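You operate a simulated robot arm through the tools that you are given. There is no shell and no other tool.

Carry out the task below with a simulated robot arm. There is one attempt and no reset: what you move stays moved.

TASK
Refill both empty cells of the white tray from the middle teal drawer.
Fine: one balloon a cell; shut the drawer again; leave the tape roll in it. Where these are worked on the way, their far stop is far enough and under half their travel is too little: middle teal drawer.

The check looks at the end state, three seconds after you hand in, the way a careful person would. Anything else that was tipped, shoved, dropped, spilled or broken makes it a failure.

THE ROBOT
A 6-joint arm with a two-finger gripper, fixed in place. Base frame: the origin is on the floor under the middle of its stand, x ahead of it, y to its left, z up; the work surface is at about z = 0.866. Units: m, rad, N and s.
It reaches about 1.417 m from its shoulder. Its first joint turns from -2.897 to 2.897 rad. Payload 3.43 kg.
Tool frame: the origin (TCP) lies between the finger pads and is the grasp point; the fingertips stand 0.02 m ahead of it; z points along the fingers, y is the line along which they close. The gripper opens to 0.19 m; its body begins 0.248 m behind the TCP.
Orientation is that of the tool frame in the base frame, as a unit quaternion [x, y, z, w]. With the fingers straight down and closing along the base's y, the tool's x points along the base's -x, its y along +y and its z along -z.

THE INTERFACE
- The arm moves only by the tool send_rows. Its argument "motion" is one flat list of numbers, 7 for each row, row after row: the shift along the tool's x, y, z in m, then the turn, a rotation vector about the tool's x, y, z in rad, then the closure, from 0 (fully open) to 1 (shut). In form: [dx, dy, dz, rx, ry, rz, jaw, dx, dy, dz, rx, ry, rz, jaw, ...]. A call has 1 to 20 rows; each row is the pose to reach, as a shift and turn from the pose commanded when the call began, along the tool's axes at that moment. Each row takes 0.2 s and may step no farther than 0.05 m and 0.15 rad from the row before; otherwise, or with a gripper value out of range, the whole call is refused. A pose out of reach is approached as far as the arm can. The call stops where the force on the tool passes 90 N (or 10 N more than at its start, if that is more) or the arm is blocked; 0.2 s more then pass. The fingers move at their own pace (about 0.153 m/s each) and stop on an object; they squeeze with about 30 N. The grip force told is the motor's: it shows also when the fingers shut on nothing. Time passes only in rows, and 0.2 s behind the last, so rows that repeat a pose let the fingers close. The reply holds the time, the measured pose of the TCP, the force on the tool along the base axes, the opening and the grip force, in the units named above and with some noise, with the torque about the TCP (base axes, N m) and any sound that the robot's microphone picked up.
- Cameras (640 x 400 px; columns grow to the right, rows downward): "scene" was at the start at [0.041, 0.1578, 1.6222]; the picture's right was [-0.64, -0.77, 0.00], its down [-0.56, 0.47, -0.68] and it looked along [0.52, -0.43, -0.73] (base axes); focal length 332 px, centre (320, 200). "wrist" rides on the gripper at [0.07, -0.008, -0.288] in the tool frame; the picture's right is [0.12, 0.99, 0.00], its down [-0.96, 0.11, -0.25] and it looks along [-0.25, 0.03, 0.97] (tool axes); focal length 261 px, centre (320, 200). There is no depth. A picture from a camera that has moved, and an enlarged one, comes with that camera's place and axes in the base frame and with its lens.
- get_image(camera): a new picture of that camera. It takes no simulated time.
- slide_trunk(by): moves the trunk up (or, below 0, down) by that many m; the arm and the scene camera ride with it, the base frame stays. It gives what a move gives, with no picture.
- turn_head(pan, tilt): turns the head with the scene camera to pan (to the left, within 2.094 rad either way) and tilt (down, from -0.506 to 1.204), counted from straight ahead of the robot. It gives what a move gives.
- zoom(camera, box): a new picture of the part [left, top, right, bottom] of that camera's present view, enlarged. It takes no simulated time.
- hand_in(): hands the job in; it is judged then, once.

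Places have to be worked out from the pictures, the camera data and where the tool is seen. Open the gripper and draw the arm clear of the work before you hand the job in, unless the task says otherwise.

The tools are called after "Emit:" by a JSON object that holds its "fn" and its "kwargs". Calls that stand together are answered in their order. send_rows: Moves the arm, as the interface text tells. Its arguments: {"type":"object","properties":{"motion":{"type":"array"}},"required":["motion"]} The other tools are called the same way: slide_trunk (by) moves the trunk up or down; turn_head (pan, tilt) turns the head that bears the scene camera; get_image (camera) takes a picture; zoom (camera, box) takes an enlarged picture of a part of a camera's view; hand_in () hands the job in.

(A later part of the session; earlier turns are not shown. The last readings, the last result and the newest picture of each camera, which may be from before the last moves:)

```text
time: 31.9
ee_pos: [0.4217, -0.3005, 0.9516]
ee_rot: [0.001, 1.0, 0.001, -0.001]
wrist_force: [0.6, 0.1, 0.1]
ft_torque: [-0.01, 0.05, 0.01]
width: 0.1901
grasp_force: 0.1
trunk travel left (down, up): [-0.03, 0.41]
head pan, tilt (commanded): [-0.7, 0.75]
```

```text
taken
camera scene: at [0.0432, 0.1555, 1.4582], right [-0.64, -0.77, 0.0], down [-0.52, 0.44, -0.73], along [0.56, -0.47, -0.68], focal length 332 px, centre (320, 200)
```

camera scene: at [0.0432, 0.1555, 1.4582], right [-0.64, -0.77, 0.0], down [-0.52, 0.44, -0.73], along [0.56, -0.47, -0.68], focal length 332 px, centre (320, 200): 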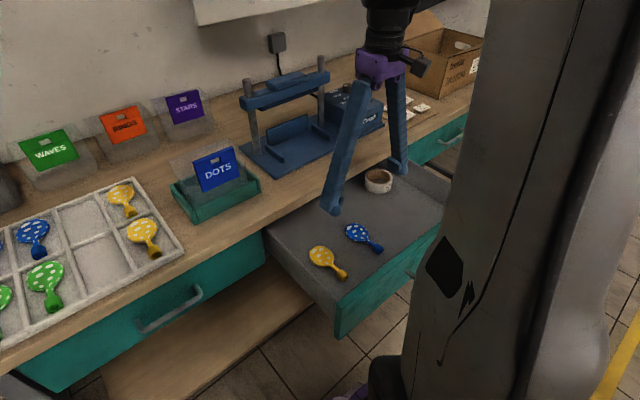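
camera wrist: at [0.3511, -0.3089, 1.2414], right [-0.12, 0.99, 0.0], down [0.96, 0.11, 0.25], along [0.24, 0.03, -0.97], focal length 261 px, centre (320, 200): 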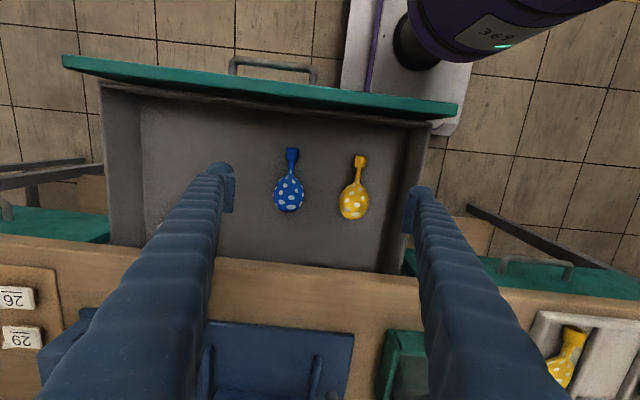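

Emit:
{"fn": "zoom", "kwargs": {"camera": "wrist", "box": [230, 120, 440, 280]}}

Emit:
{"fn": "zoom", "kwargs": {"camera": "scene", "box": [260, 150, 440, 340]}}

Emit:
{"fn": "zoom", "kwargs": {"camera": "scene", "box": [0, 160, 200, 340]}}

```text
2.50 times, centred on (335, 200) of wrist
camera zoom: at [0.3511, -0.3089, 1.2414], right [-0.12, 0.99, 0.0], down [0.96, 0.11, 0.25], along [0.24, 0.03, -0.97], focal length 652 px, centre (282, 200)
```

zoom: 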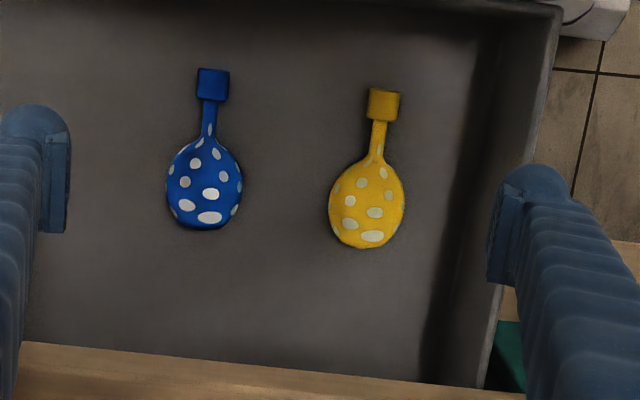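

```text
2.11 times, centred on (350, 245) of scene
camera zoom: at [0.0432, 0.1555, 1.4582], right [-0.64, -0.77, 0.0], down [-0.52, 0.44, -0.73], along [0.56, -0.47, -0.68], focal length 699 px, centre (257, 105)
```

zoom: 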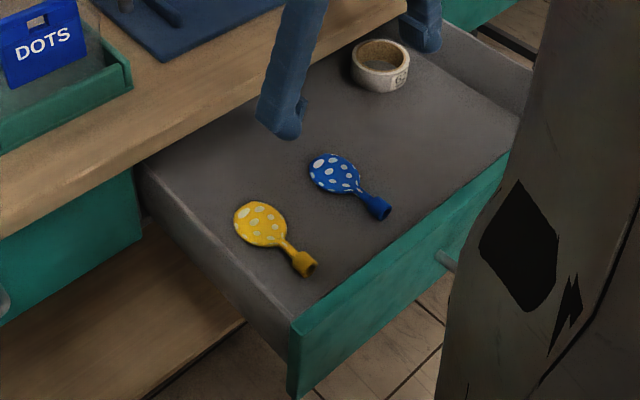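

```text
2.22 times, centred on (100, 250) of scene
camera zoom: at [0.0432, 0.1555, 1.4582], right [-0.64, -0.77, 0.0], down [-0.52, 0.44, -0.73], along [0.56, -0.47, -0.68], focal length 738 px, centre (809, 89)
```

zoom: 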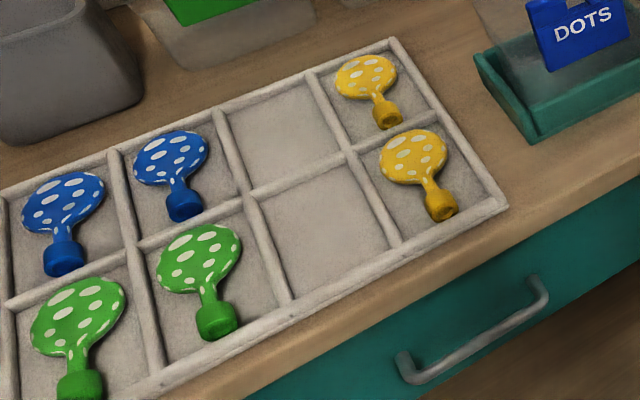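

Both balloons lie along x with a mouth block about 24 mm wide at x≈0.386–0.41 (blue y≈-0.360, yellow y≈-0.220). I'll take the blue one first by its mouth and neck: close the jaw part way and come down above it to z≈0.77.

Emit:
{"fn": "send_rows", "kwargs": {"motion": [0.007, -0.03, 0.02, 0, 0, 0, 0.4, 0.0137, -0.06, 0.05, 0, 0, 0, 0.7, 0.0137, -0.06, 0.09, 0, 0, 0, 0.7, 0.0137, -0.06, 0.13, 0, 0, 0, 0.7, 0.0137, -0.06, 0.17, 0, 0, 0, 0.7, 0.0137, -0.06, 0.18, 0, 0, 0, 0.7, 0.0137, -0.06, 0.18, 0, 0, 0, 0.7]}}

Emit:
{"fn": "get_image", "kwargs": {"camera": "wrist"}}

Emit:
{"fn": "zoom", "kwargs": {"camera": "scene", "box": [260, 150, 440, 340]}}

```text
time: 33.5
ee_pos: [0.4057, -0.36, 0.772]
ee_rot: [0.001, 1.0, 0.001, -0.001]
wrist_force: [-0.1, -0.1, -0.1]
ft_torque: [0.07, -0.03, 0.02]
width: 0.057
grasp_force: 0.1
trunk travel left (down, up): [-0.03, 0.41]
head pan, tilt (commanded): [-0.7, 0.75]
```

```text
taken
camera wrist: at [0.3357, -0.3691, 1.0606], right [-0.12, 0.99, 0.0], down [0.96, 0.11, 0.25], along [0.24, 0.03, -0.97], focal length 261 px, centre (320, 200)
```

wrist: 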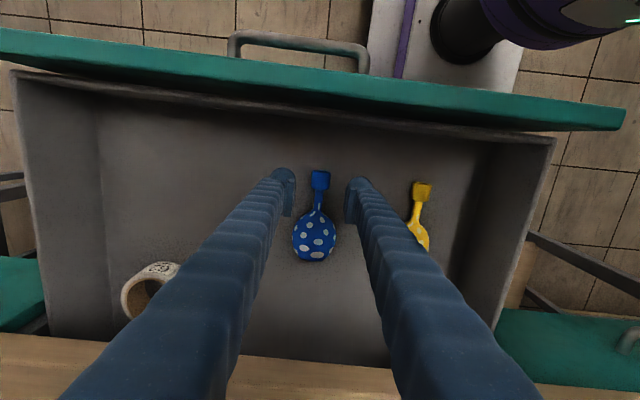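

```text
2.11 times, centred on (350, 245) of scene
camera zoom: at [0.0429, 0.1551, 1.4583], right [-0.64, -0.77, 0.0], down [-0.52, 0.44, -0.73], along [0.56, -0.47, -0.68], focal length 699 px, centre (257, 105)
```

zoom: 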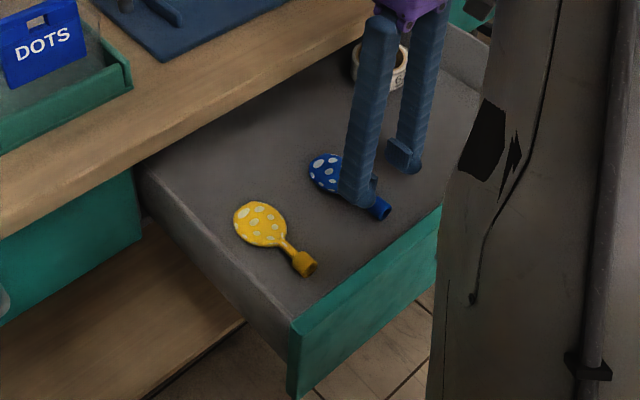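

Emit:
{"fn": "zoom", "kwargs": {"camera": "wrist", "box": [250, 140, 410, 280]}}

```text
2.86 times, centred on (330, 210) of wrist
camera zoom: at [0.3357, -0.3691, 1.0606], right [-0.12, 0.99, 0.0], down [0.96, 0.11, 0.25], along [0.24, 0.03, -0.97], focal length 745 px, centre (291, 171)
```

zoom: 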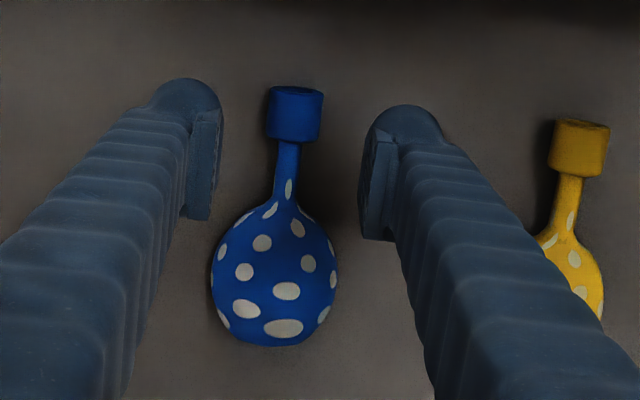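

The mouth block (x≈0.385–0.412, y≈-0.360, ~27 mm wide) is centred between the pads. I descend to z≈0.725, then continue in small steps to feel for the floor.

Emit:
{"fn": "send_rows", "kwargs": {"motion": [0, 0, 0.016, 0, 0, 0, 0.7, 0, 0, 0.032, 0, 0, 0, 0.7, 0, 0, 0.047, 0, 0, 0, 0.7]}}

Emit:
{"fn": "zoom", "kwargs": {"camera": "wrist", "box": [250, 140, 410, 280]}}

Emit:
{"fn": "zoom", "kwargs": {"camera": "scene", "box": [320, 180, 420, 260]}}

```text
time: 34.3
ee_pos: [0.4072, -0.3583, 0.7228]
ee_rot: [0.001, 1.0, 0.0, 0.0]
wrist_force: [0.3, 0.5, -0.3]
ft_torque: [-0.01, 0.0, 0.01]
width: 0.0569
grasp_force: 0.1
trunk travel left (down, up): [-0.03, 0.41]
head pan, tilt (commanded): [-0.7, 0.75]
```

```text
2.86 times, centred on (330, 210) of wrist
camera zoom: at [0.3369, -0.3673, 1.0135], right [-0.12, 0.99, 0.0], down [0.96, 0.11, 0.25], along [0.24, 0.03, -0.97], focal length 745 px, centre (291, 171)
```

zoom: 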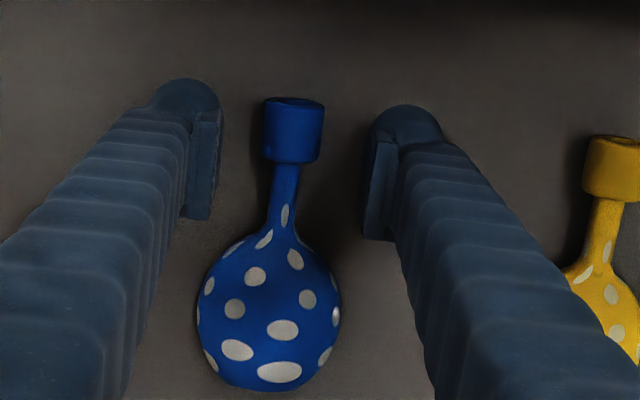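

```text
5.00 times, centred on (370, 220) of scene
camera zoom: at [0.043, 0.1555, 1.4582], right [-0.64, -0.77, 0.0], down [-0.52, 0.44, -0.73], along [0.56, -0.47, -0.68], focal length 1660 px, centre (70, 100)
```

zoom: 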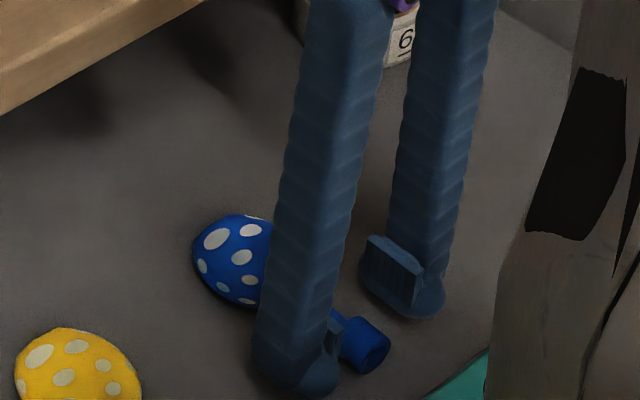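

The mouth is between the pads at z≈0.72 TCP. I step down 6 mm and check for floor contact.

Emit:
{"fn": "send_rows", "kwargs": {"motion": [0, -0.0015, 0.003, 0, 0, 0, 0.7, 0, -0.0015, 0.006, 0, 0, 0, 0.7]}}

Emit:
{"fn": "zoom", "kwargs": {"camera": "scene", "box": [320, 180, 420, 260]}}

```text
time: 34.9
ee_pos: [0.4066, -0.3596, 0.7193]
ee_rot: [0.001, 1.0, 0.0, -0.002]
wrist_force: [0.3, 0.2, 0.7]
ft_torque: [-0.01, -0.01, 0.01]
width: 0.0571
grasp_force: 0.0
trunk travel left (down, up): [-0.03, 0.41]
head pan, tilt (commanded): [-0.7, 0.75]
```

```text
5.00 times, centred on (370, 220) of scene
camera zoom: at [0.0431, 0.1554, 1.4582], right [-0.64, -0.77, 0.0], down [-0.52, 0.44, -0.73], along [0.56, -0.47, -0.68], focal length 1660 px, centre (70, 100)
```

zoom: 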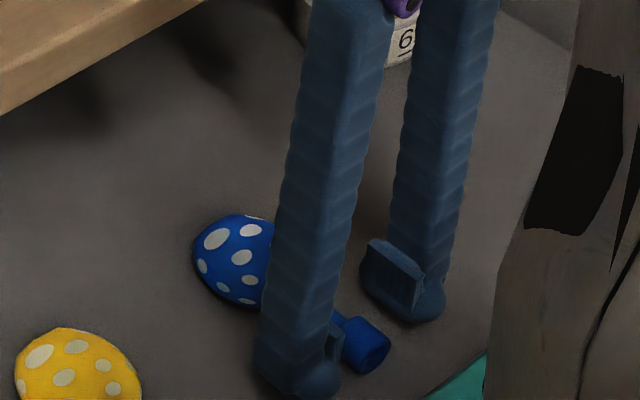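

From this view the mouth's centre is at z≈0.702 and the drawer floor at ≈0.689. I go down another 5 mm and close on it.

Emit:
{"fn": "send_rows", "kwargs": {"motion": [0, 0, 0.0025, 0, 0, 0, 0.7, 0, 0, 0.005, 0, 0, 0, 0.7, 0, 0, 0.005, 0, 0, 0, 0.8, 0, 0, 0.005, 0, 0, 0, 0.9, 0, 0, 0.005, 0, 0, 0, 1, 0, 0, 0.005, 0, 0, 0, 1]}}

Emit:
{"fn": "zoom", "kwargs": {"camera": "wrist", "box": [250, 140, 410, 280]}}

```text
time: 36.3
ee_pos: [0.408, -0.3617, 0.7134]
ee_rot: [0.001, 1.0, 0.0, -0.001]
wrist_force: [-0.6, -1.0, 0.6]
ft_torque: [0.02, 0.02, -0.02]
width: 0.0239
grasp_force: 13.7
trunk travel left (down, up): [-0.03, 0.41]
head pan, tilt (commanded): [-0.7, 0.75]
```

```text
2.86 times, centred on (330, 210) of wrist
camera zoom: at [0.3371, -0.3696, 1.0031], right [-0.12, 0.99, 0.0], down [0.96, 0.11, 0.25], along [0.24, 0.03, -0.97], focal length 745 px, centre (291, 171)
```

zoom: 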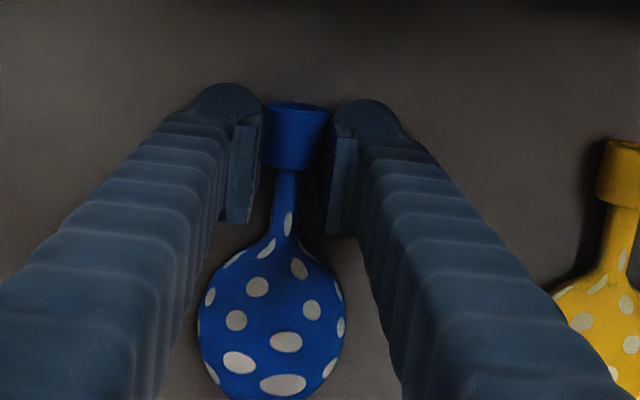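

The pads have stopped on the mouth at 24 mm. I let the grip settle and lift 5 cm to check the hold.

Emit:
{"fn": "send_rows", "kwargs": {"motion": [0, 0, 0, 0, 0, 0, 1, 0, 0, 0, 0, 0, 0, 1, 0, 0, -0.01, 0, 0, 0, 1, 0, 0, -0.02, 0, 0, 0, 1, 0, 0, -0.035, 0, 0, 0, 1, 0, 0, -0.05, 0, 0, 0, 1]}}

Emit:
{"fn": "get_image", "kwargs": {"camera": "wrist"}}

Emit:
{"fn": "zoom", "kwargs": {"camera": "scene", "box": [280, 140, 440, 260]}}

```text
time: 37.7
ee_pos: [0.4071, -0.361, 0.7649]
ee_rot: [0.001, 1.0, 0.001, 0.001]
wrist_force: [-0.8, -0.3, 0.1]
ft_torque: [0.04, -0.01, 0.0]
width: 0.0239
grasp_force: 13.7
trunk travel left (down, up): [-0.03, 0.41]
head pan, tilt (commanded): [-0.7, 0.75]
```

```text
taken
camera wrist: at [0.3364, -0.3706, 1.0541], right [-0.12, 0.99, 0.0], down [0.96, 0.11, 0.25], along [0.25, 0.03, -0.97], focal length 261 px, centre (320, 200)
```

wrist: 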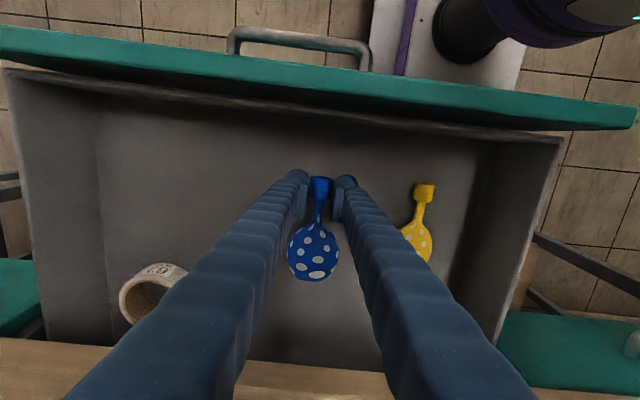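

```text
3.33 times, centred on (360, 200) of scene
camera zoom: at [0.0429, 0.1552, 1.4582], right [-0.64, -0.77, 0.0], down [-0.52, 0.44, -0.73], along [0.56, -0.47, -0.68], focal length 1107 px, centre (187, 200)
```

zoom: 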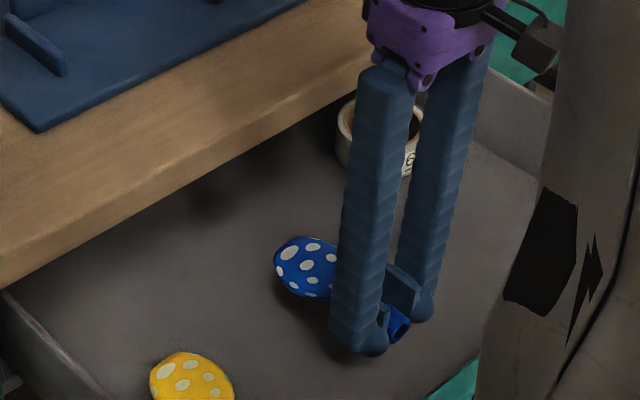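

The blue balloon is held level. I lift it straight up to z≈1.15, high enough to pass over the bench items.

Emit:
{"fn": "send_rows", "kwargs": {"motion": [0, 0, -0.035, 0, 0, 0, 1, 0, 0, -0.075, 0, 0, 0, 1, 0, 0, -0.115, 0, 0, 0, 1, 0, 0, -0.155, 0, 0, 0, 1, 0, 0, -0.195, 0, 0, 0, 1, 0, 0, -0.235, 0, 0, 0, 1, 0, 0, -0.275, 0, 0, 0, 1, 0, 0, -0.315, 0, 0, 0, 1, 0, 0, -0.355, 0, 0, 0, 1, 0, 0, -0.385, 0, 0, 0, 1]}}

Emit:
{"fn": "get_image", "kwargs": {"camera": "scene"}}

```text
time: 39.9
ee_pos: [0.4067, -0.3608, 1.1504]
ee_rot: [0.0, 1.0, 0.001, 0.001]
wrist_force: [-0.4, 0.2, 0.0]
ft_torque: [0.03, -0.02, -0.02]
width: 0.0238
grasp_force: 14.5
trunk travel left (down, up): [-0.03, 0.41]
head pan, tilt (commanded): [-0.7, 0.75]
```

```text
taken
camera scene: at [0.0427, 0.1554, 1.4582], right [-0.64, -0.77, 0.0], down [-0.52, 0.44, -0.73], along [0.56, -0.47, -0.68], focal length 332 px, centre (320, 200)
```

scene: 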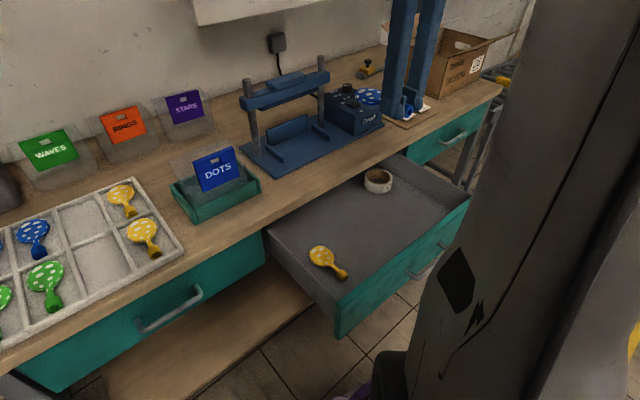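

The balloon is well clear. I carry it across at this height to above the tray and turn the head toward the tray.

Emit:
{"fn": "send_rows", "kwargs": {"motion": [-0.018, 0.04, 0, 0, 0, 0, 1, -0.036, 0.08, 0, 0, 0, 0, 1, -0.054, 0.12, 0, 0, 0, 0, 1, -0.072, 0.16, 0, 0, 0, 0, 1, -0.09, 0.2, 0, 0, 0, 0, 1, -0.108, 0.24, 0, 0, 0, 0, 1, -0.126, 0.28, 0, 0, 0, 0, 1, -0.144, 0.32, 0, 0, 0, 0, 1, -0.162, 0.36, 0, 0, 0, 0, 1, -0.18, 0.4, 0, 0, 0, 0, 1, -0.198, 0.44, 0, 0, 0, 0, 1, -0.216, 0.48, 0, 0, 0, 0, 1, -0.234, 0.52, 0, 0, 0, 0, 1, -0.253, 0.561, 0, 0, 0, 0, 1, -0.28, 0.593, 0, 0, 0, 0, 1]}}

Emit:
{"fn": "turn_head", "kwargs": {"pan": 0.1, "tilt": 0.7}}

Emit:
{"fn": "get_image", "kwargs": {"camera": "wrist"}}

Emit:
{"fn": "get_image", "kwargs": {"camera": "scene"}}

```text
time: 43.1
ee_pos: [0.6922, 0.2297, 1.1479]
ee_rot: [0.001, 1.0, 0.0, -0.002]
wrist_force: [1.0, -0.9, 0.3]
ft_torque: [0.05, 0.04, 0.0]
width: 0.0239
grasp_force: 14.1
trunk travel left (down, up): [-0.03, 0.41]
head pan, tilt (commanded): [-0.7, 0.75]
```

```text
time: 44.2
ee_pos: [0.6904, 0.2307, 1.15]
ee_rot: [0.001, 1.0, 0.001, -0.001]
wrist_force: [0.5, 0.5, 0.1]
ft_torque: [-0.01, 0.03, 0.02]
width: 0.0239
grasp_force: 13.8
trunk travel left (down, up): [-0.03, 0.41]
head pan, tilt (commanded): [0.099, 0.7]
```

```text
taken
camera wrist: at [0.6206, 0.2216, 1.4392], right [-0.12, 0.99, 0.0], down [0.96, 0.11, 0.25], along [0.24, 0.03, -0.97], focal length 261 px, centre (320, 200)
```

wrist: 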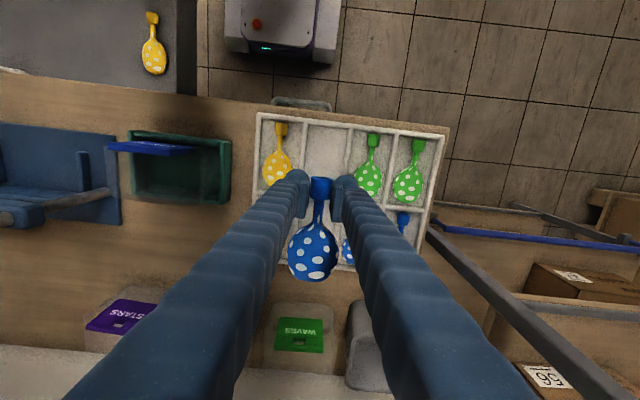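

```text
taken
camera scene: at [0.0644, 0.2173, 1.4624], right [0.1, -1.0, 0.0], down [-0.64, -0.06, -0.76], along [0.76, 0.08, -0.64], focal length 332 px, centre (320, 200)
```

scene: 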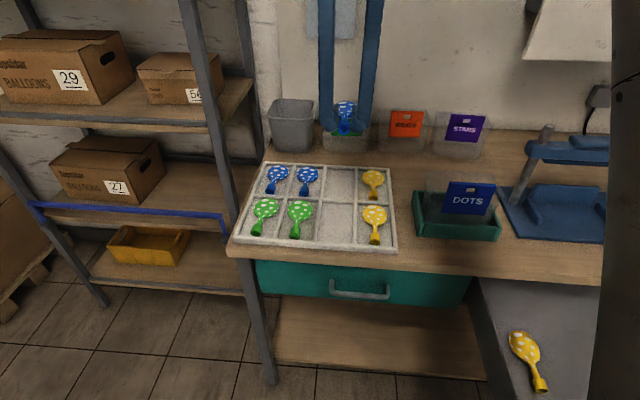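

A clear view of the tray now; I zoom from both cameras to fix the cell positions.

Emit:
{"fn": "zoom", "kwargs": {"camera": "scene", "box": [225, 150, 405, 262]}}

Emit:
{"fn": "zoom", "kwargs": {"camera": "wrist", "box": [240, 95, 460, 275]}}

```text
3.56 times, centred on (315, 206) of scene
camera zoom: at [0.0644, 0.2173, 1.4624], right [0.1, -1.0, 0.0], down [-0.64, -0.06, -0.76], along [0.76, 0.08, -0.64], focal length 1181 px, centre (338, 179)
```

zoom: 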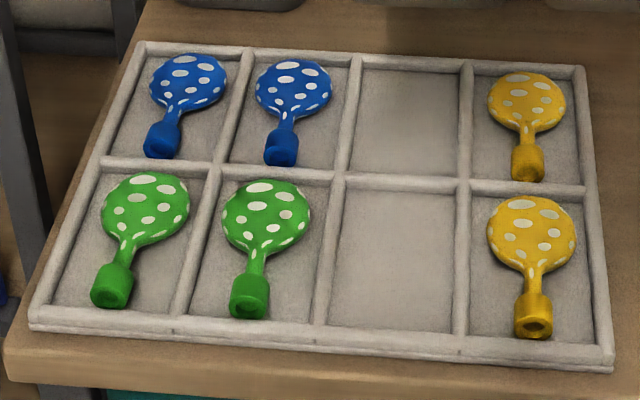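

```text
2.22 times, centred on (350, 185) of wrist
camera zoom: at [0.6206, 0.2216, 1.4392], right [-0.12, 0.99, 0.0], down [0.96, 0.11, 0.25], along [0.24, 0.03, -0.97], focal length 579 px, centre (253, 233)
```

zoom: 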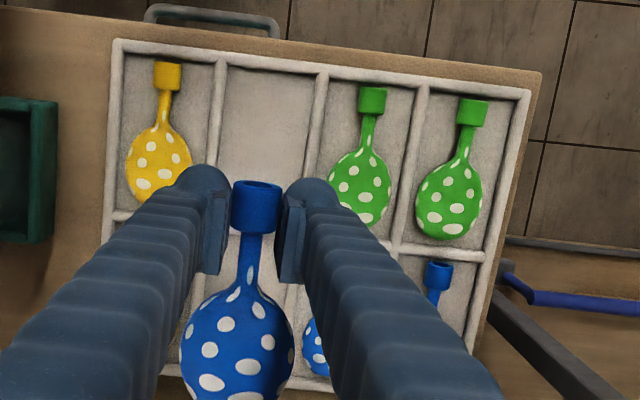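

Tray geometry: rim top z≈0.88, column 3 centre y≈0.236, back cell x≈0.763–0.912, front cell x≈0.608–0.751; the held balloon spans TCP-0.022 to TCP+0.116 in x. I move to TCP x≈0.7905, y≈0.236 and lower to z≈0.95 to check alignment over the back cell.

Emit:
{"fn": "send_rows", "kwargs": {"motion": [-0.034, 0.002, 0, 0, 0, 0, 1, -0.068, 0.004, 0, 0, 0, 0, 1, -0.1, 0.0055, 0, 0, 0, 0, 1, -0.1, 0.0055, 0.04, 0, 0, 0, 1, -0.1, 0.0055, 0.08, 0, 0, 0, 1, -0.1, 0.0055, 0.12, 0, 0, 0, 1, -0.1, 0.0055, 0.16, 0, 0, 0, 1, -0.1, 0.0055, 0.19, 0, 0, 0, 1, -0.1, 0.0055, 0.19, 0, 0, 0, 1]}}

Emit:
{"fn": "zoom", "kwargs": {"camera": "scene", "box": [225, 120, 425, 262]}}

Emit:
{"fn": "get_image", "kwargs": {"camera": "wrist"}}

```text
time: 46.2
ee_pos: [0.7894, 0.2363, 0.9605]
ee_rot: [0.001, 1.0, 0.001, 0.0]
wrist_force: [-0.1, -0.4, 0.3]
ft_torque: [-0.01, 0.04, 0.01]
width: 0.0242
grasp_force: 13.9
trunk travel left (down, up): [-0.03, 0.41]
head pan, tilt (commanded): [0.099, 0.7]
```

```text
2.82 times, centred on (325, 191) of scene
camera zoom: at [0.0648, 0.2175, 1.4624], right [0.1, -0.99, 0.0], down [-0.64, -0.06, -0.76], along [0.76, 0.08, -0.64], focal length 936 px, centre (306, 225)
```

zoom: 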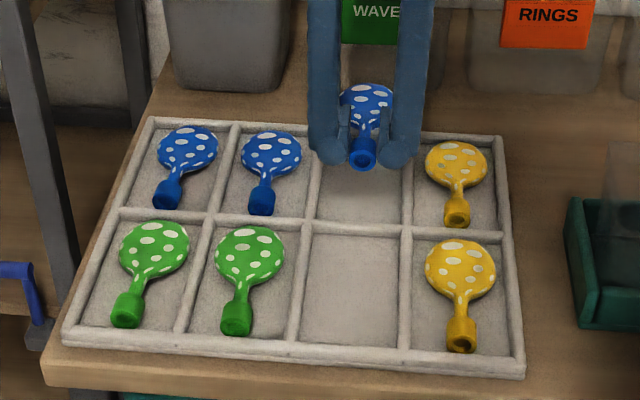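

```text
taken
camera wrist: at [0.7192, 0.2279, 1.2486], right [-0.12, 0.99, 0.0], down [0.96, 0.11, 0.25], along [0.24, 0.03, -0.97], focal length 261 px, centre (320, 200)
```

wrist: 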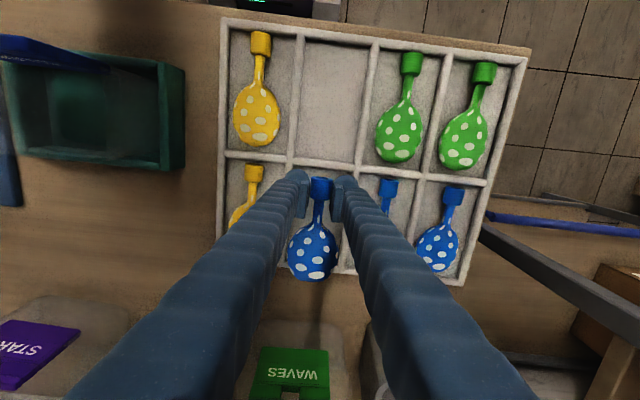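

Alignment looks right over the back cell (cell centre x≈0.84, y≈0.237). I shift 3 mm further back and lower to z≈0.912.

Emit:
{"fn": "send_rows", "kwargs": {"motion": [-0.0035, 0.001, 0.016, 0, 0, 0, 1, -0.0035, 0.001, 0.032, 0, 0, 0, 1, -0.0035, 0.001, 0.048, 0, 0, 0, 1]}}

Emit:
{"fn": "zoom", "kwargs": {"camera": "scene", "box": [265, 130, 405, 230]}}

Emit:
{"fn": "zoom", "kwargs": {"camera": "wrist", "box": [220, 110, 440, 300]}}

```text
time: 47.0
ee_pos: [0.7916, 0.2385, 0.9118]
ee_rot: [0.001, 1.0, 0.001, -0.001]
wrist_force: [-0.3, -0.5, -0.2]
ft_torque: [-0.01, -0.02, -0.01]
width: 0.024
grasp_force: 13.8
trunk travel left (down, up): [-0.03, 0.41]
head pan, tilt (commanded): [0.099, 0.7]
```

```text
4.00 times, centred on (335, 180) of scene
camera zoom: at [0.0648, 0.2174, 1.4624], right [0.1, -0.99, 0.0], down [-0.64, -0.06, -0.76], along [0.76, 0.08, -0.64], focal length 1328 px, centre (260, 280)
```

zoom: 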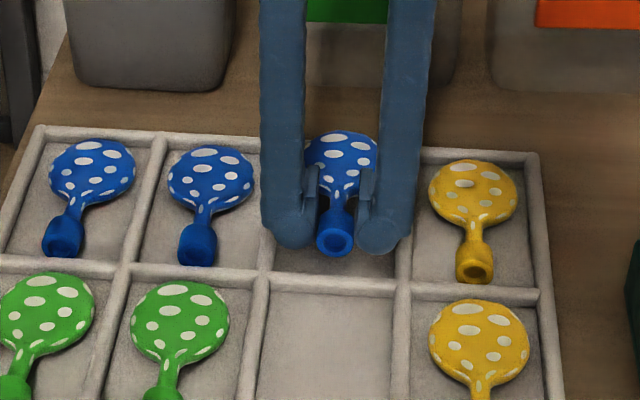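

```text
2.11 times, centred on (330, 205) of wrist
camera zoom: at [0.7219, 0.2295, 1.2007], right [-0.12, 0.99, 0.0], down [0.96, 0.11, 0.25], along [0.24, 0.03, -0.97], focal length 549 px, centre (299, 190)
```

zoom: 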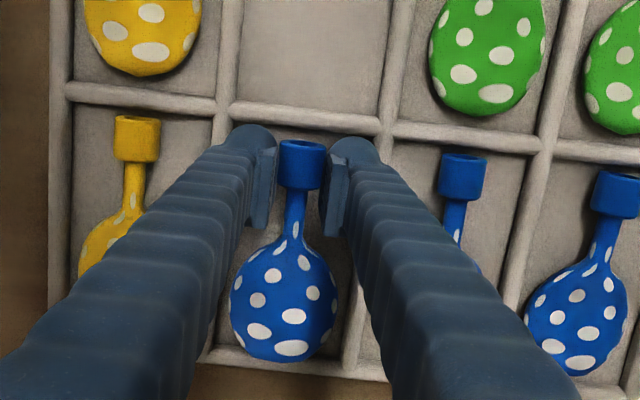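

Margins are about 6 mm at both ends. I lower 6 mm more and check the force before releasing.

Emit:
{"fn": "send_rows", "kwargs": {"motion": [0, -0.0005, 0.003, 0, 0, 0, 1, 0, -0.0005, 0.006, 0, 0, 0, 1]}}

Emit:
{"fn": "zoom", "kwargs": {"camera": "scene", "box": [290, 150, 370, 210]}}

```text
time: 47.6
ee_pos: [0.7938, 0.2373, 0.906]
ee_rot: [0.0, 1.0, 0.001, -0.001]
wrist_force: [-1.0, 0.0, -0.1]
ft_torque: [0.02, 0.01, -0.01]
width: 0.0239
grasp_force: 13.9
trunk travel left (down, up): [-0.03, 0.41]
head pan, tilt (commanded): [0.099, 0.7]
```

```text
6.67 times, centred on (330, 180) of scene
camera zoom: at [0.0649, 0.2174, 1.4624], right [0.1, -0.99, 0.0], down [-0.64, -0.06, -0.76], along [0.76, 0.08, -0.64], focal length 2214 px, centre (253, 333)
```

zoom: 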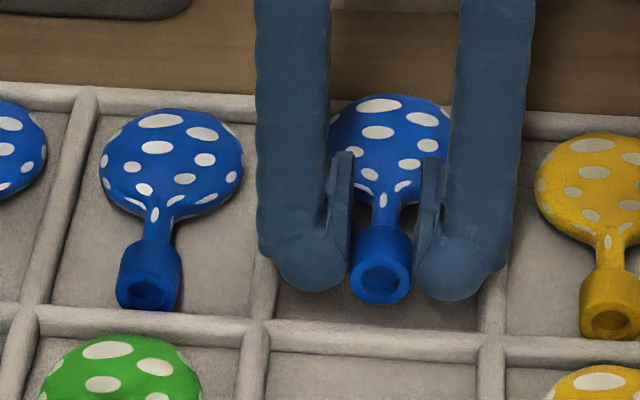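

The balloon sits level just above the cell floor with the fingertips clear above the dividers. I open slightly to release it, without spreading wide over the neighbours.

Emit:
{"fn": "send_rows", "kwargs": {"motion": [0, 0, 0, 0, 0, 0, 0.86, 0, 0, 0, 0, 0, 0, 0.8, 0, 0, 0, 0, 0, 0, 0.78, 0, 0, 0, 0, 0, 0, 0.78]}}

Emit:
{"fn": "zoom", "kwargs": {"camera": "scene", "box": [290, 150, 370, 210]}}

Emit:
{"fn": "zoom", "kwargs": {"camera": "wrist", "box": [220, 110, 440, 300]}}

```text
time: 48.6
ee_pos: [0.7925, 0.2377, 0.9059]
ee_rot: [0.001, 1.0, 0.001, -0.001]
wrist_force: [0.2, 0.6, 0.6]
ft_torque: [-0.02, -0.03, -0.01]
width: 0.0417
grasp_force: 0.2
trunk travel left (down, up): [-0.03, 0.41]
head pan, tilt (commanded): [0.099, 0.7]
```

```text
6.67 times, centred on (330, 180) of scene
camera zoom: at [0.0648, 0.2174, 1.4624], right [0.1, -0.99, 0.0], down [-0.64, -0.06, -0.76], along [0.76, 0.08, -0.64], focal length 2214 px, centre (253, 333)
```

zoom: 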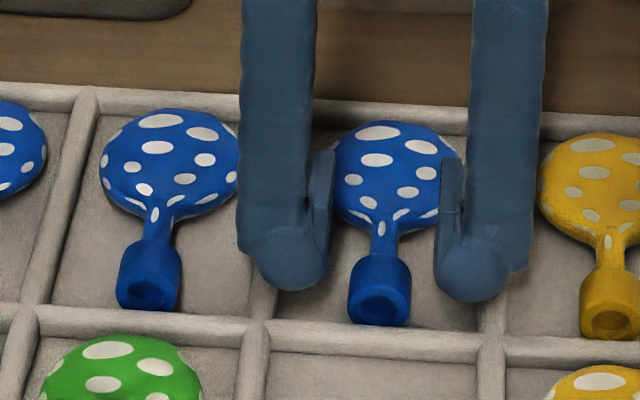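

```text
2.11 times, centred on (330, 205) of wrist
camera zoom: at [0.7225, 0.2286, 1.1955], right [-0.12, 0.99, 0.0], down [0.96, 0.11, 0.25], along [0.24, 0.03, -0.97], focal length 549 px, centre (299, 190)
```

zoom: 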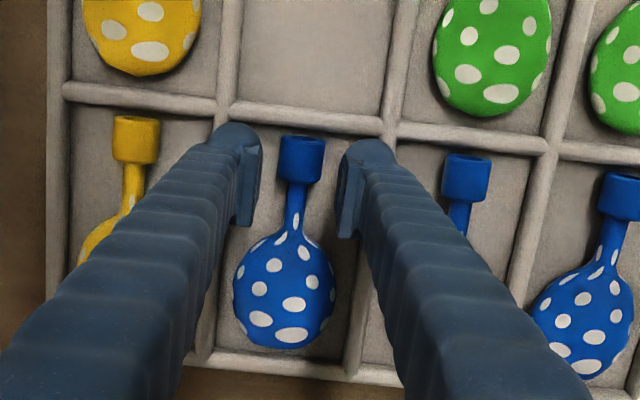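

The blue balloon has settled in the back cell. I raise the hand straight up to z≈1.15.

Emit:
{"fn": "send_rows", "kwargs": {"motion": [0, 0, -0.02, 0, 0, 0, 0.78, 0, 0, -0.06, 0, 0, 0, 0.78, 0, 0, -0.1, 0, 0, 0, 0.78, 0, 0, -0.14, 0, 0, 0, 0.78, 0, 0, -0.18, 0, 0, 0, 0.78, 0, 0, -0.22, 0, 0, 0, 0.78, 0, 0, -0.245, 0, 0, 0, 0.7]}}

Emit:
{"fn": "zoom", "kwargs": {"camera": "scene", "box": [225, 150, 405, 262]}}

```text
time: 50.2
ee_pos: [0.7912, 0.238, 1.1519]
ee_rot: [0.0, 1.0, 0.001, -0.001]
wrist_force: [-0.8, -0.5, -0.4]
ft_torque: [-0.01, -0.02, 0.02]
width: 0.0569
grasp_force: 0.1
trunk travel left (down, up): [-0.03, 0.41]
head pan, tilt (commanded): [0.099, 0.7]
```

```text
3.56 times, centred on (315, 206) of scene
camera zoom: at [0.0646, 0.2173, 1.4624], right [0.1, -0.99, 0.0], down [-0.64, -0.06, -0.76], along [0.76, 0.08, -0.64], focal length 1181 px, centre (338, 179)
```

zoom: 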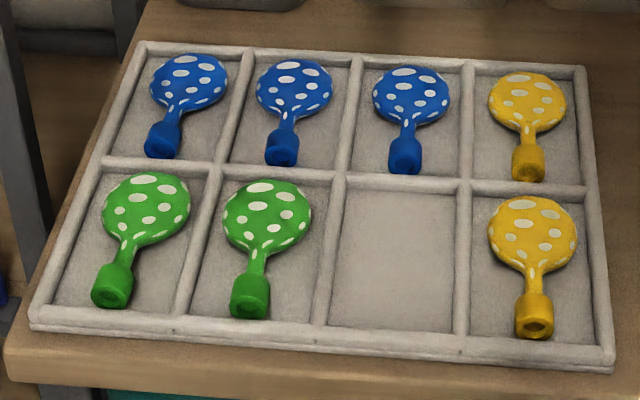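

The blue balloon lies fully in its cell. I go back at height to above the yellow balloon in the drawer and turn the head to watch.

Emit:
{"fn": "send_rows", "kwargs": {"motion": [0.03, -0.036, 0, 0, 0, 0, 0.7, 0.06, -0.071, 0, 0, 0, 0, 0.7, 0.09, -0.107, 0, 0, 0, 0, 0.7, 0.12, -0.143, 0, 0, 0, 0, 0.7, 0.15, -0.178, 0, 0, 0, 0, 0.7, 0.18, -0.214, 0, 0, 0, 0, 0.7, 0.21, -0.25, 0, 0, 0, 0, 0.7, 0.24, -0.286, 0, 0, 0, 0, 0.7, 0.27, -0.321, 0, 0, 0, 0, 0.7, 0.3, -0.357, 0, 0, 0, 0, 0.7, 0.33, -0.393, 0, 0, 0, 0, 0.7, 0.36, -0.428, 0, 0, 0, 0, 0.7, 0.383, -0.4575, 0, 0, 0, 0, 0.7, 0.383, -0.4575, 0.04, 0, 0, 0, 0.7, 0.383, -0.4575, 0.08, 0, 0, 0, 0.7, 0.383, -0.4575, 0.12, 0, 0, 0, 0.7, 0.383, -0.4575, 0.12, 0, 0, 0, 0.7]}}

Emit:
{"fn": "turn_head", "kwargs": {"pan": -0.6, "tilt": 0.8}}

Emit:
{"fn": "get_image", "kwargs": {"camera": "wrist"}}

Emit:
{"fn": "get_image", "kwargs": {"camera": "scene"}}

```text
time: 53.8
ee_pos: [0.4082, -0.2213, 1.0291]
ee_rot: [0.001, 1.0, 0.0, -0.002]
wrist_force: [-0.2, -0.7, 0.7]
ft_torque: [0.06, 0.0, -0.02]
width: 0.0568
grasp_force: 0.2
trunk travel left (down, up): [-0.03, 0.41]
head pan, tilt (commanded): [0.099, 0.7]
```

```text
time: 54.9
ee_pos: [0.408, -0.2207, 1.0309]
ee_rot: [0.001, 1.0, 0.001, -0.001]
wrist_force: [0.6, 0.5, -0.1]
ft_torque: [-0.02, 0.0, 0.0]
width: 0.0571
grasp_force: 0.0
trunk travel left (down, up): [-0.03, 0.41]
head pan, tilt (commanded): [-0.6, 0.799]
```

```text
taken
camera wrist: at [0.3378, -0.2297, 1.3202], right [-0.12, 0.99, 0.0], down [0.96, 0.11, 0.25], along [0.24, 0.03, -0.97], focal length 261 px, centre (320, 200)
```

wrist: 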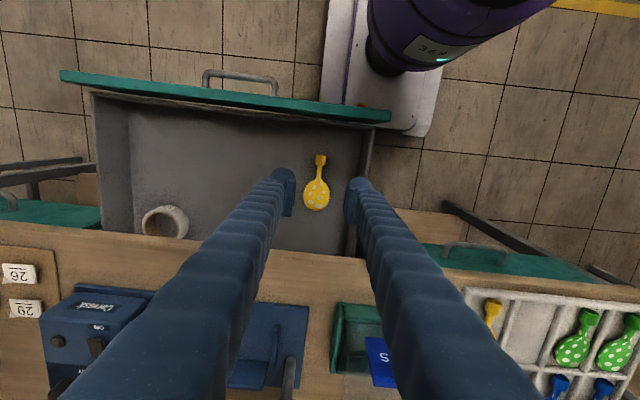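

```text
taken
camera scene: at [0.0461, 0.1633, 1.4542], right [-0.56, -0.83, 0.0], down [-0.59, 0.4, -0.7], along [0.58, -0.39, -0.72], focal length 332 px, centre (320, 200)
```

scene: 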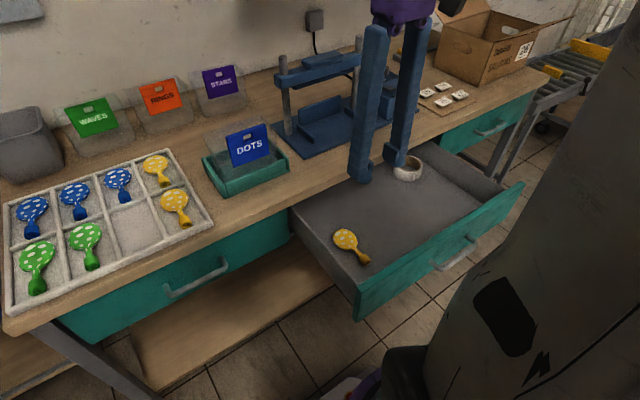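

The yellow mouth is at x≈0.398, y≈-0.220, centred under the hand. I descend to z≈0.77 inside the drawer and check.

Emit:
{"fn": "send_rows", "kwargs": {"motion": [0, 0, 0.04, 0, 0, 0, 0.7, 0, 0, 0.08, 0, 0, 0, 0.7, 0, 0, 0.12, 0, 0, 0, 0.7, 0, 0, 0.16, 0, 0, 0, 0.7, 0, 0, 0.2, 0, 0, 0, 0.7, 0, 0, 0.24, 0, 0, 0, 0.7, 0, 0, 0.258, 0, 0, 0, 0.7, 0, 0, 0.258, 0, 0, 0, 0.7]}}

Emit:
{"fn": "zoom", "kwargs": {"camera": "wrist", "box": [250, 140, 410, 280]}}

Emit:
{"fn": "zoom", "kwargs": {"camera": "scene", "box": [300, 180, 440, 300]}}

```text
time: 56.7
ee_pos: [0.408, -0.2188, 0.7721]
ee_rot: [0.001, 1.0, 0.001, 0.0]
wrist_force: [0.2, -0.5, 0.6]
ft_torque: [0.02, 0.01, 0.01]
width: 0.0569
grasp_force: 0.1
trunk travel left (down, up): [-0.03, 0.41]
head pan, tilt (commanded): [-0.6, 0.799]
```

```text
2.86 times, centred on (330, 210) of wrist
camera zoom: at [0.337, -0.2279, 1.0617], right [-0.12, 0.99, 0.0], down [0.96, 0.11, 0.25], along [0.24, 0.03, -0.97], focal length 745 px, centre (291, 171)
```

zoom: 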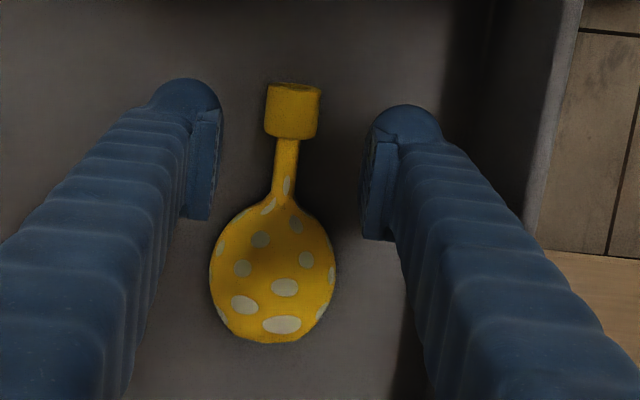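

```text
3.33 times, centred on (370, 240) of scene
camera zoom: at [0.0462, 0.163, 1.4542], right [-0.56, -0.83, 0.0], down [-0.59, 0.41, -0.7], along [0.57, -0.39, -0.72], focal length 1107 px, centre (153, 67)
```

zoom: 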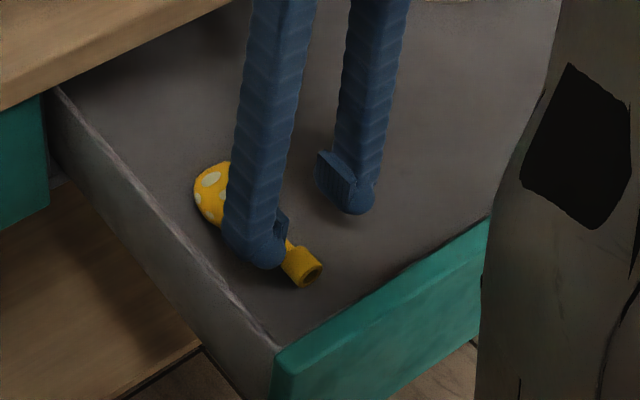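

The yellow mouth is centred between the pads and the right finger clears the drawer wall by ~18 mm. I descend to the same grasp height as before (z≈0.7135) and close.

Emit:
{"fn": "send_rows", "kwargs": {"motion": [0, -0.0005, 0.02, 0, 0, 0, 0.7, 0, -0.001, 0.04, 0, 0, 0, 0.7, 0, -0.001, 0.05, 0, 0, 0, 0.7, 0, -0.001, 0.0585, 0, 0, 0, 0.7, 0, -0.001, 0.0585, 0, 0, 0, 0.8, 0, -0.001, 0.0585, 0, 0, 0, 0.9, 0, -0.001, 0.0585, 0, 0, 0, 1, 0, -0.001, 0.0585, 0, 0, 0, 1, 0, -0.001, 0.0585, 0, 0, 0, 1]}}

Emit:
{"fn": "zoom", "kwargs": {"camera": "wrist", "box": [250, 140, 410, 280]}}

```text
time: 58.7
ee_pos: [0.4074, -0.2206, 0.715]
ee_rot: [0.001, 1.0, 0.001, -0.001]
wrist_force: [-0.3, -0.2, -0.5]
ft_torque: [0.0, -0.01, -0.04]
width: 0.0241
grasp_force: 13.7
trunk travel left (down, up): [-0.03, 0.41]
head pan, tilt (commanded): [-0.6, 0.799]
```

```text
2.86 times, centred on (330, 210) of wrist
camera zoom: at [0.3373, -0.2295, 1.0042], right [-0.12, 0.99, 0.0], down [0.96, 0.11, 0.25], along [0.24, 0.03, -0.97], focal length 745 px, centre (291, 171)
```

zoom: 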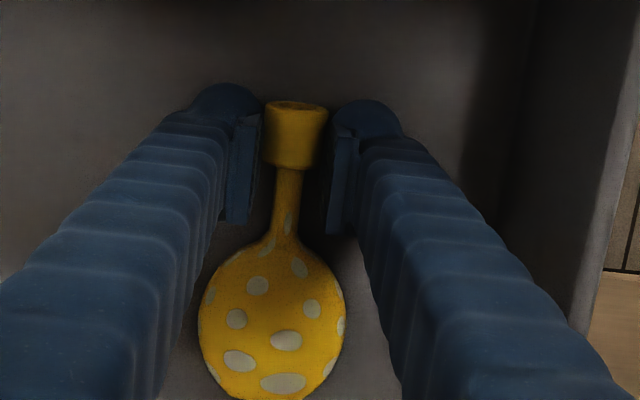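

The grip matches the first one (24 mm, 13.7 N). I lift the yellow balloon slowly at first, then straight up to z≈1.15.

Emit:
{"fn": "send_rows", "kwargs": {"motion": [0, 0, -0.01, 0, 0, 0, 1, 0, 0, -0.025, 0, 0, 0, 1, 0, 0, -0.05, 0, 0, 0, 1, 0, 0, -0.085, 0, 0, 0, 1, 0, 0, -0.125, 0, 0, 0, 1, 0, 0, -0.165, 0, 0, 0, 1, 0, 0, -0.205, 0, 0, 0, 1, 0, 0, -0.245, 0, 0, 0, 1, 0, 0, -0.285, 0, 0, 0, 1, 0, 0, -0.325, 0, 0, 0, 1, 0, 0, -0.365, 0, 0, 0, 1, 0, 0, -0.405, 0, 0, 0, 1, 0, 0, -0.435, 0, 0, 0, 1]}}

Emit:
{"fn": "get_image", "kwargs": {"camera": "scene"}}

Emit:
{"fn": "get_image", "kwargs": {"camera": "wrist"}}

```text
time: 61.5
ee_pos: [0.4113, -0.2212, 1.1305]
ee_rot: [0.0, 1.0, 0.013, -0.021]
wrist_force: [-0.4, 0.5, 0.4]
ft_torque: [0.0, 0.0, -0.01]
width: 0.024
grasp_force: 13.9
trunk travel left (down, up): [-0.03, 0.41]
head pan, tilt (commanded): [-0.6, 0.799]
```

```text
taken
camera scene: at [0.0452, 0.1621, 1.4544], right [-0.58, -0.82, 0.0], down [-0.58, 0.41, -0.7], along [0.57, -0.4, -0.72], focal length 332 px, centre (320, 200)
```

scene: 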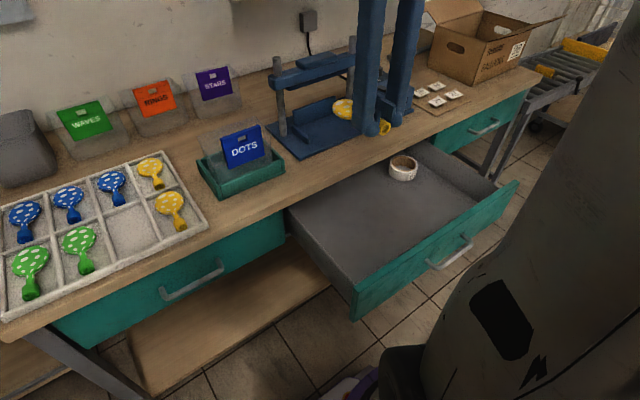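

```text
taken
camera wrist: at [0.353, -0.2381, 1.4221], right [-0.12, 0.99, 0.03], down [0.97, 0.11, 0.21], along [0.2, 0.05, -0.98], focal length 261 px, centre (320, 200)
```

wrist: 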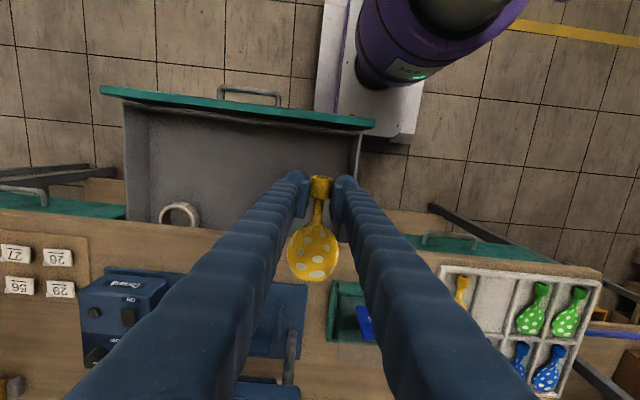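

The drawer now holds only the tape roll. The pose lags slightly (small tilt, z 1.13), so I hold for a moment to let it settle before crossing.

Emit:
{"fn": "send_rows", "kwargs": {"motion": [0, 0, 0, 0, 0, 0, 1, 0, 0, 0, 0, 0, 0, 1, 0, 0, 0, 0, 0, 0, 1]}}

```text
time: 62.3
ee_pos: [0.412, -0.2232, 1.1303]
ee_rot: [0.0, 1.0, 0.013, -0.02]
wrist_force: [0.4, 0.5, -0.8]
ft_torque: [0.0, -0.02, -0.01]
width: 0.024
grasp_force: 14.0
trunk travel left (down, up): [-0.03, 0.41]
head pan, tilt (commanded): [-0.6, 0.799]
```

The offset is steady and the head camera shifted by a hair, so the arm's elbow is probably brushing the head here. I back off by lowering slightly and moving outward (+x), away from the body.

Emit:
{"fn": "send_rows", "kwargs": {"motion": [-0.01, 0, 0.015, 0, 0, 0, 1, -0.025, 0, 0.03, 0, 0, 0, 1, -0.045, 0, 0.03, 0, 0, 0, 1, -0.07, 0, 0.03, 0, 0, 0, 1, -0.09, 0, 0.03, 0, 0, 0, 1]}}

Emit:
{"fn": "get_image", "kwargs": {"camera": "scene"}}

```text
time: 63.5
ee_pos: [0.4998, -0.2207, 1.1193]
ee_rot: [0.0, 1.0, 0.002, 0.0]
wrist_force: [-0.1, 0.1, 0.1]
ft_torque: [-0.02, 0.0, -0.01]
width: 0.0238
grasp_force: 14.5
trunk travel left (down, up): [-0.03, 0.41]
head pan, tilt (commanded): [-0.6, 0.799]
```

```text
taken
camera scene: at [0.0463, 0.1633, 1.4541], right [-0.56, -0.83, 0.0], down [-0.59, 0.4, -0.7], along [0.57, -0.39, -0.72], focal length 332 px, centre (320, 200)
```

scene: 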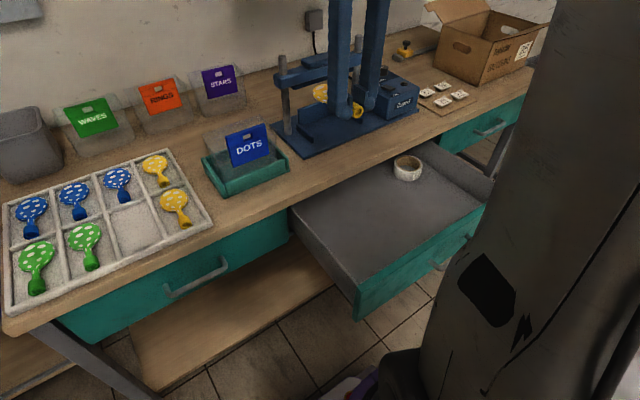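

The pose is exact again and the balloon is still held. I carry it across to above the front empty cell and turn the head to the tray.

Emit:
{"fn": "send_rows", "kwargs": {"motion": [-0.018, 0.04, 0, 0, 0, 0, 1, -0.036, 0.08, 0, 0, 0, 0, 1, -0.054, 0.12, 0, 0, 0, 0, 1, -0.07, 0.16, 0, 0, 0, 0, 1, -0.085, 0.2, 0, 0, 0, 0, 1, -0.1, 0.24, 0, 0, 0, 0, 1, -0.11, 0.28, 0, 0, 0, 0, 1, -0.118, 0.32, 0, 0, 0, 0, 1, -0.125, 0.36, 0, 0, 0, 0, 1, -0.13, 0.4, 0, 0, 0, 0, 1, -0.132, 0.435, 0, 0, 0, 0, 1, -0.134, 0.458, 0, 0, 0, 0, 1, -0.134, 0.458, 0, 0, 0, 0, 1]}}

Emit:
{"fn": "turn_head", "kwargs": {"pan": 0.1, "tilt": 0.75}}

Emit:
{"fn": "get_image", "kwargs": {"camera": "wrist"}}

Emit:
{"fn": "get_image", "kwargs": {"camera": "scene"}}

```text
time: 66.3
ee_pos: [0.6317, 0.2366, 1.1205]
ee_rot: [0.0, 1.0, 0.0, -0.001]
wrist_force: [-0.2, 0.1, -0.1]
ft_torque: [-0.08, -0.03, -0.02]
width: 0.0239
grasp_force: 13.3
trunk travel left (down, up): [-0.03, 0.41]
head pan, tilt (commanded): [-0.6, 0.799]
```

```text
time: 67.4
ee_pos: [0.6324, 0.2366, 1.1192]
ee_rot: [0.001, 1.0, 0.001, -0.001]
wrist_force: [-0.7, 0.0, 0.3]
ft_torque: [0.0, 0.0, 0.02]
width: 0.0241
grasp_force: 14.2
trunk travel left (down, up): [-0.03, 0.41]
head pan, tilt (commanded): [0.099, 0.75]
```

```text
taken
camera wrist: at [0.562, 0.2275, 1.4095], right [-0.12, 0.99, 0.0], down [0.96, 0.11, 0.25], along [0.24, 0.03, -0.97], focal length 261 px, centre (320, 200)
```

wrist: 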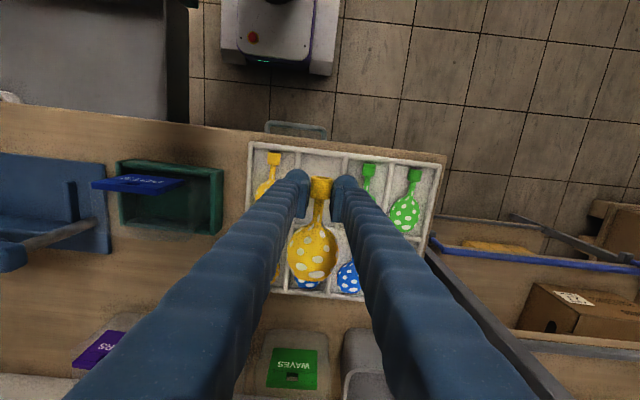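

```text
taken
camera scene: at [0.0623, 0.2171, 1.4581], right [0.1, -1.0, 0.0], down [-0.68, -0.07, -0.73], along [0.73, 0.07, -0.68], focal length 332 px, centre (320, 200)
```

scene: 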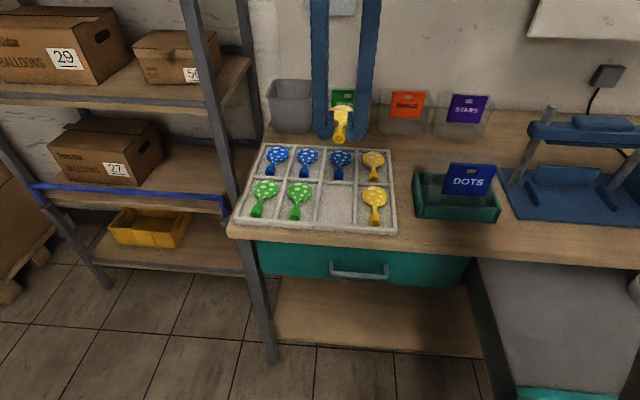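

The balloon is above the front cell. I lower to z≈0.96 and check the alignment.

Emit:
{"fn": "send_rows", "kwargs": {"motion": [-0.001, 0.001, 0.04, 0, 0, 0, 1, -0.001, 0.001, 0.08, 0, 0, 0, 1, -0.001, 0.001, 0.12, 0, 0, 0, 1, -0.001, 0.001, 0.16, 0, 0, 0, 1, -0.001, 0.001, 0.16, 0, 0, 0, 1]}}

Emit:
{"fn": "zoom", "kwargs": {"camera": "scene", "box": [225, 130, 405, 250]}}

Emit:
{"fn": "zoom", "kwargs": {"camera": "wrist", "box": [200, 100, 460, 300]}}

```text
time: 68.6
ee_pos: [0.6333, 0.2394, 0.9591]
ee_rot: [0.001, 1.0, 0.001, -0.001]
wrist_force: [0.3, -0.2, -0.2]
ft_torque: [-0.02, 0.03, 0.01]
width: 0.0241
grasp_force: 13.6
trunk travel left (down, up): [-0.03, 0.41]
head pan, tilt (commanded): [0.099, 0.75]
```

```text
3.33 times, centred on (315, 190) of scene
camera zoom: at [0.0626, 0.2173, 1.4581], right [0.1, -0.99, 0.0], down [-0.68, -0.07, -0.73], along [0.73, 0.07, -0.68], focal length 1107 px, centre (337, 233)
```

zoom: 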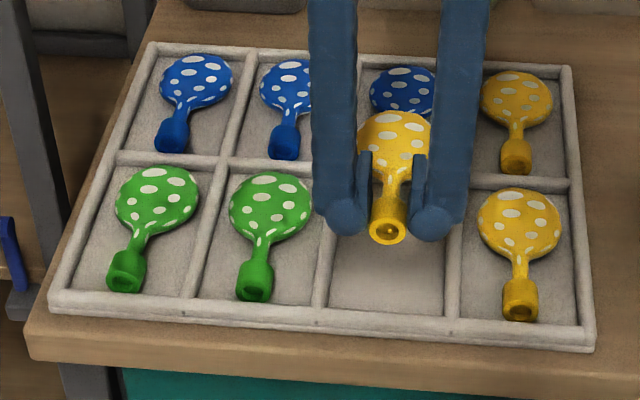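

```text
2.00 times, centred on (330, 200) of wrist
camera zoom: at [0.563, 0.2303, 1.2488], right [-0.12, 0.99, 0.0], down [0.96, 0.11, 0.25], along [0.24, 0.03, -0.97], focal length 521 px, centre (300, 200)
```

zoom: 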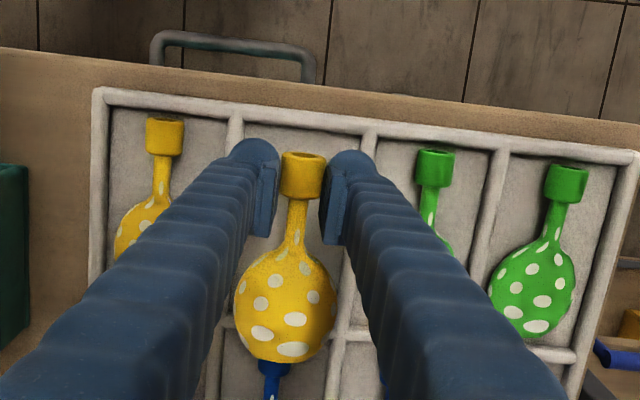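

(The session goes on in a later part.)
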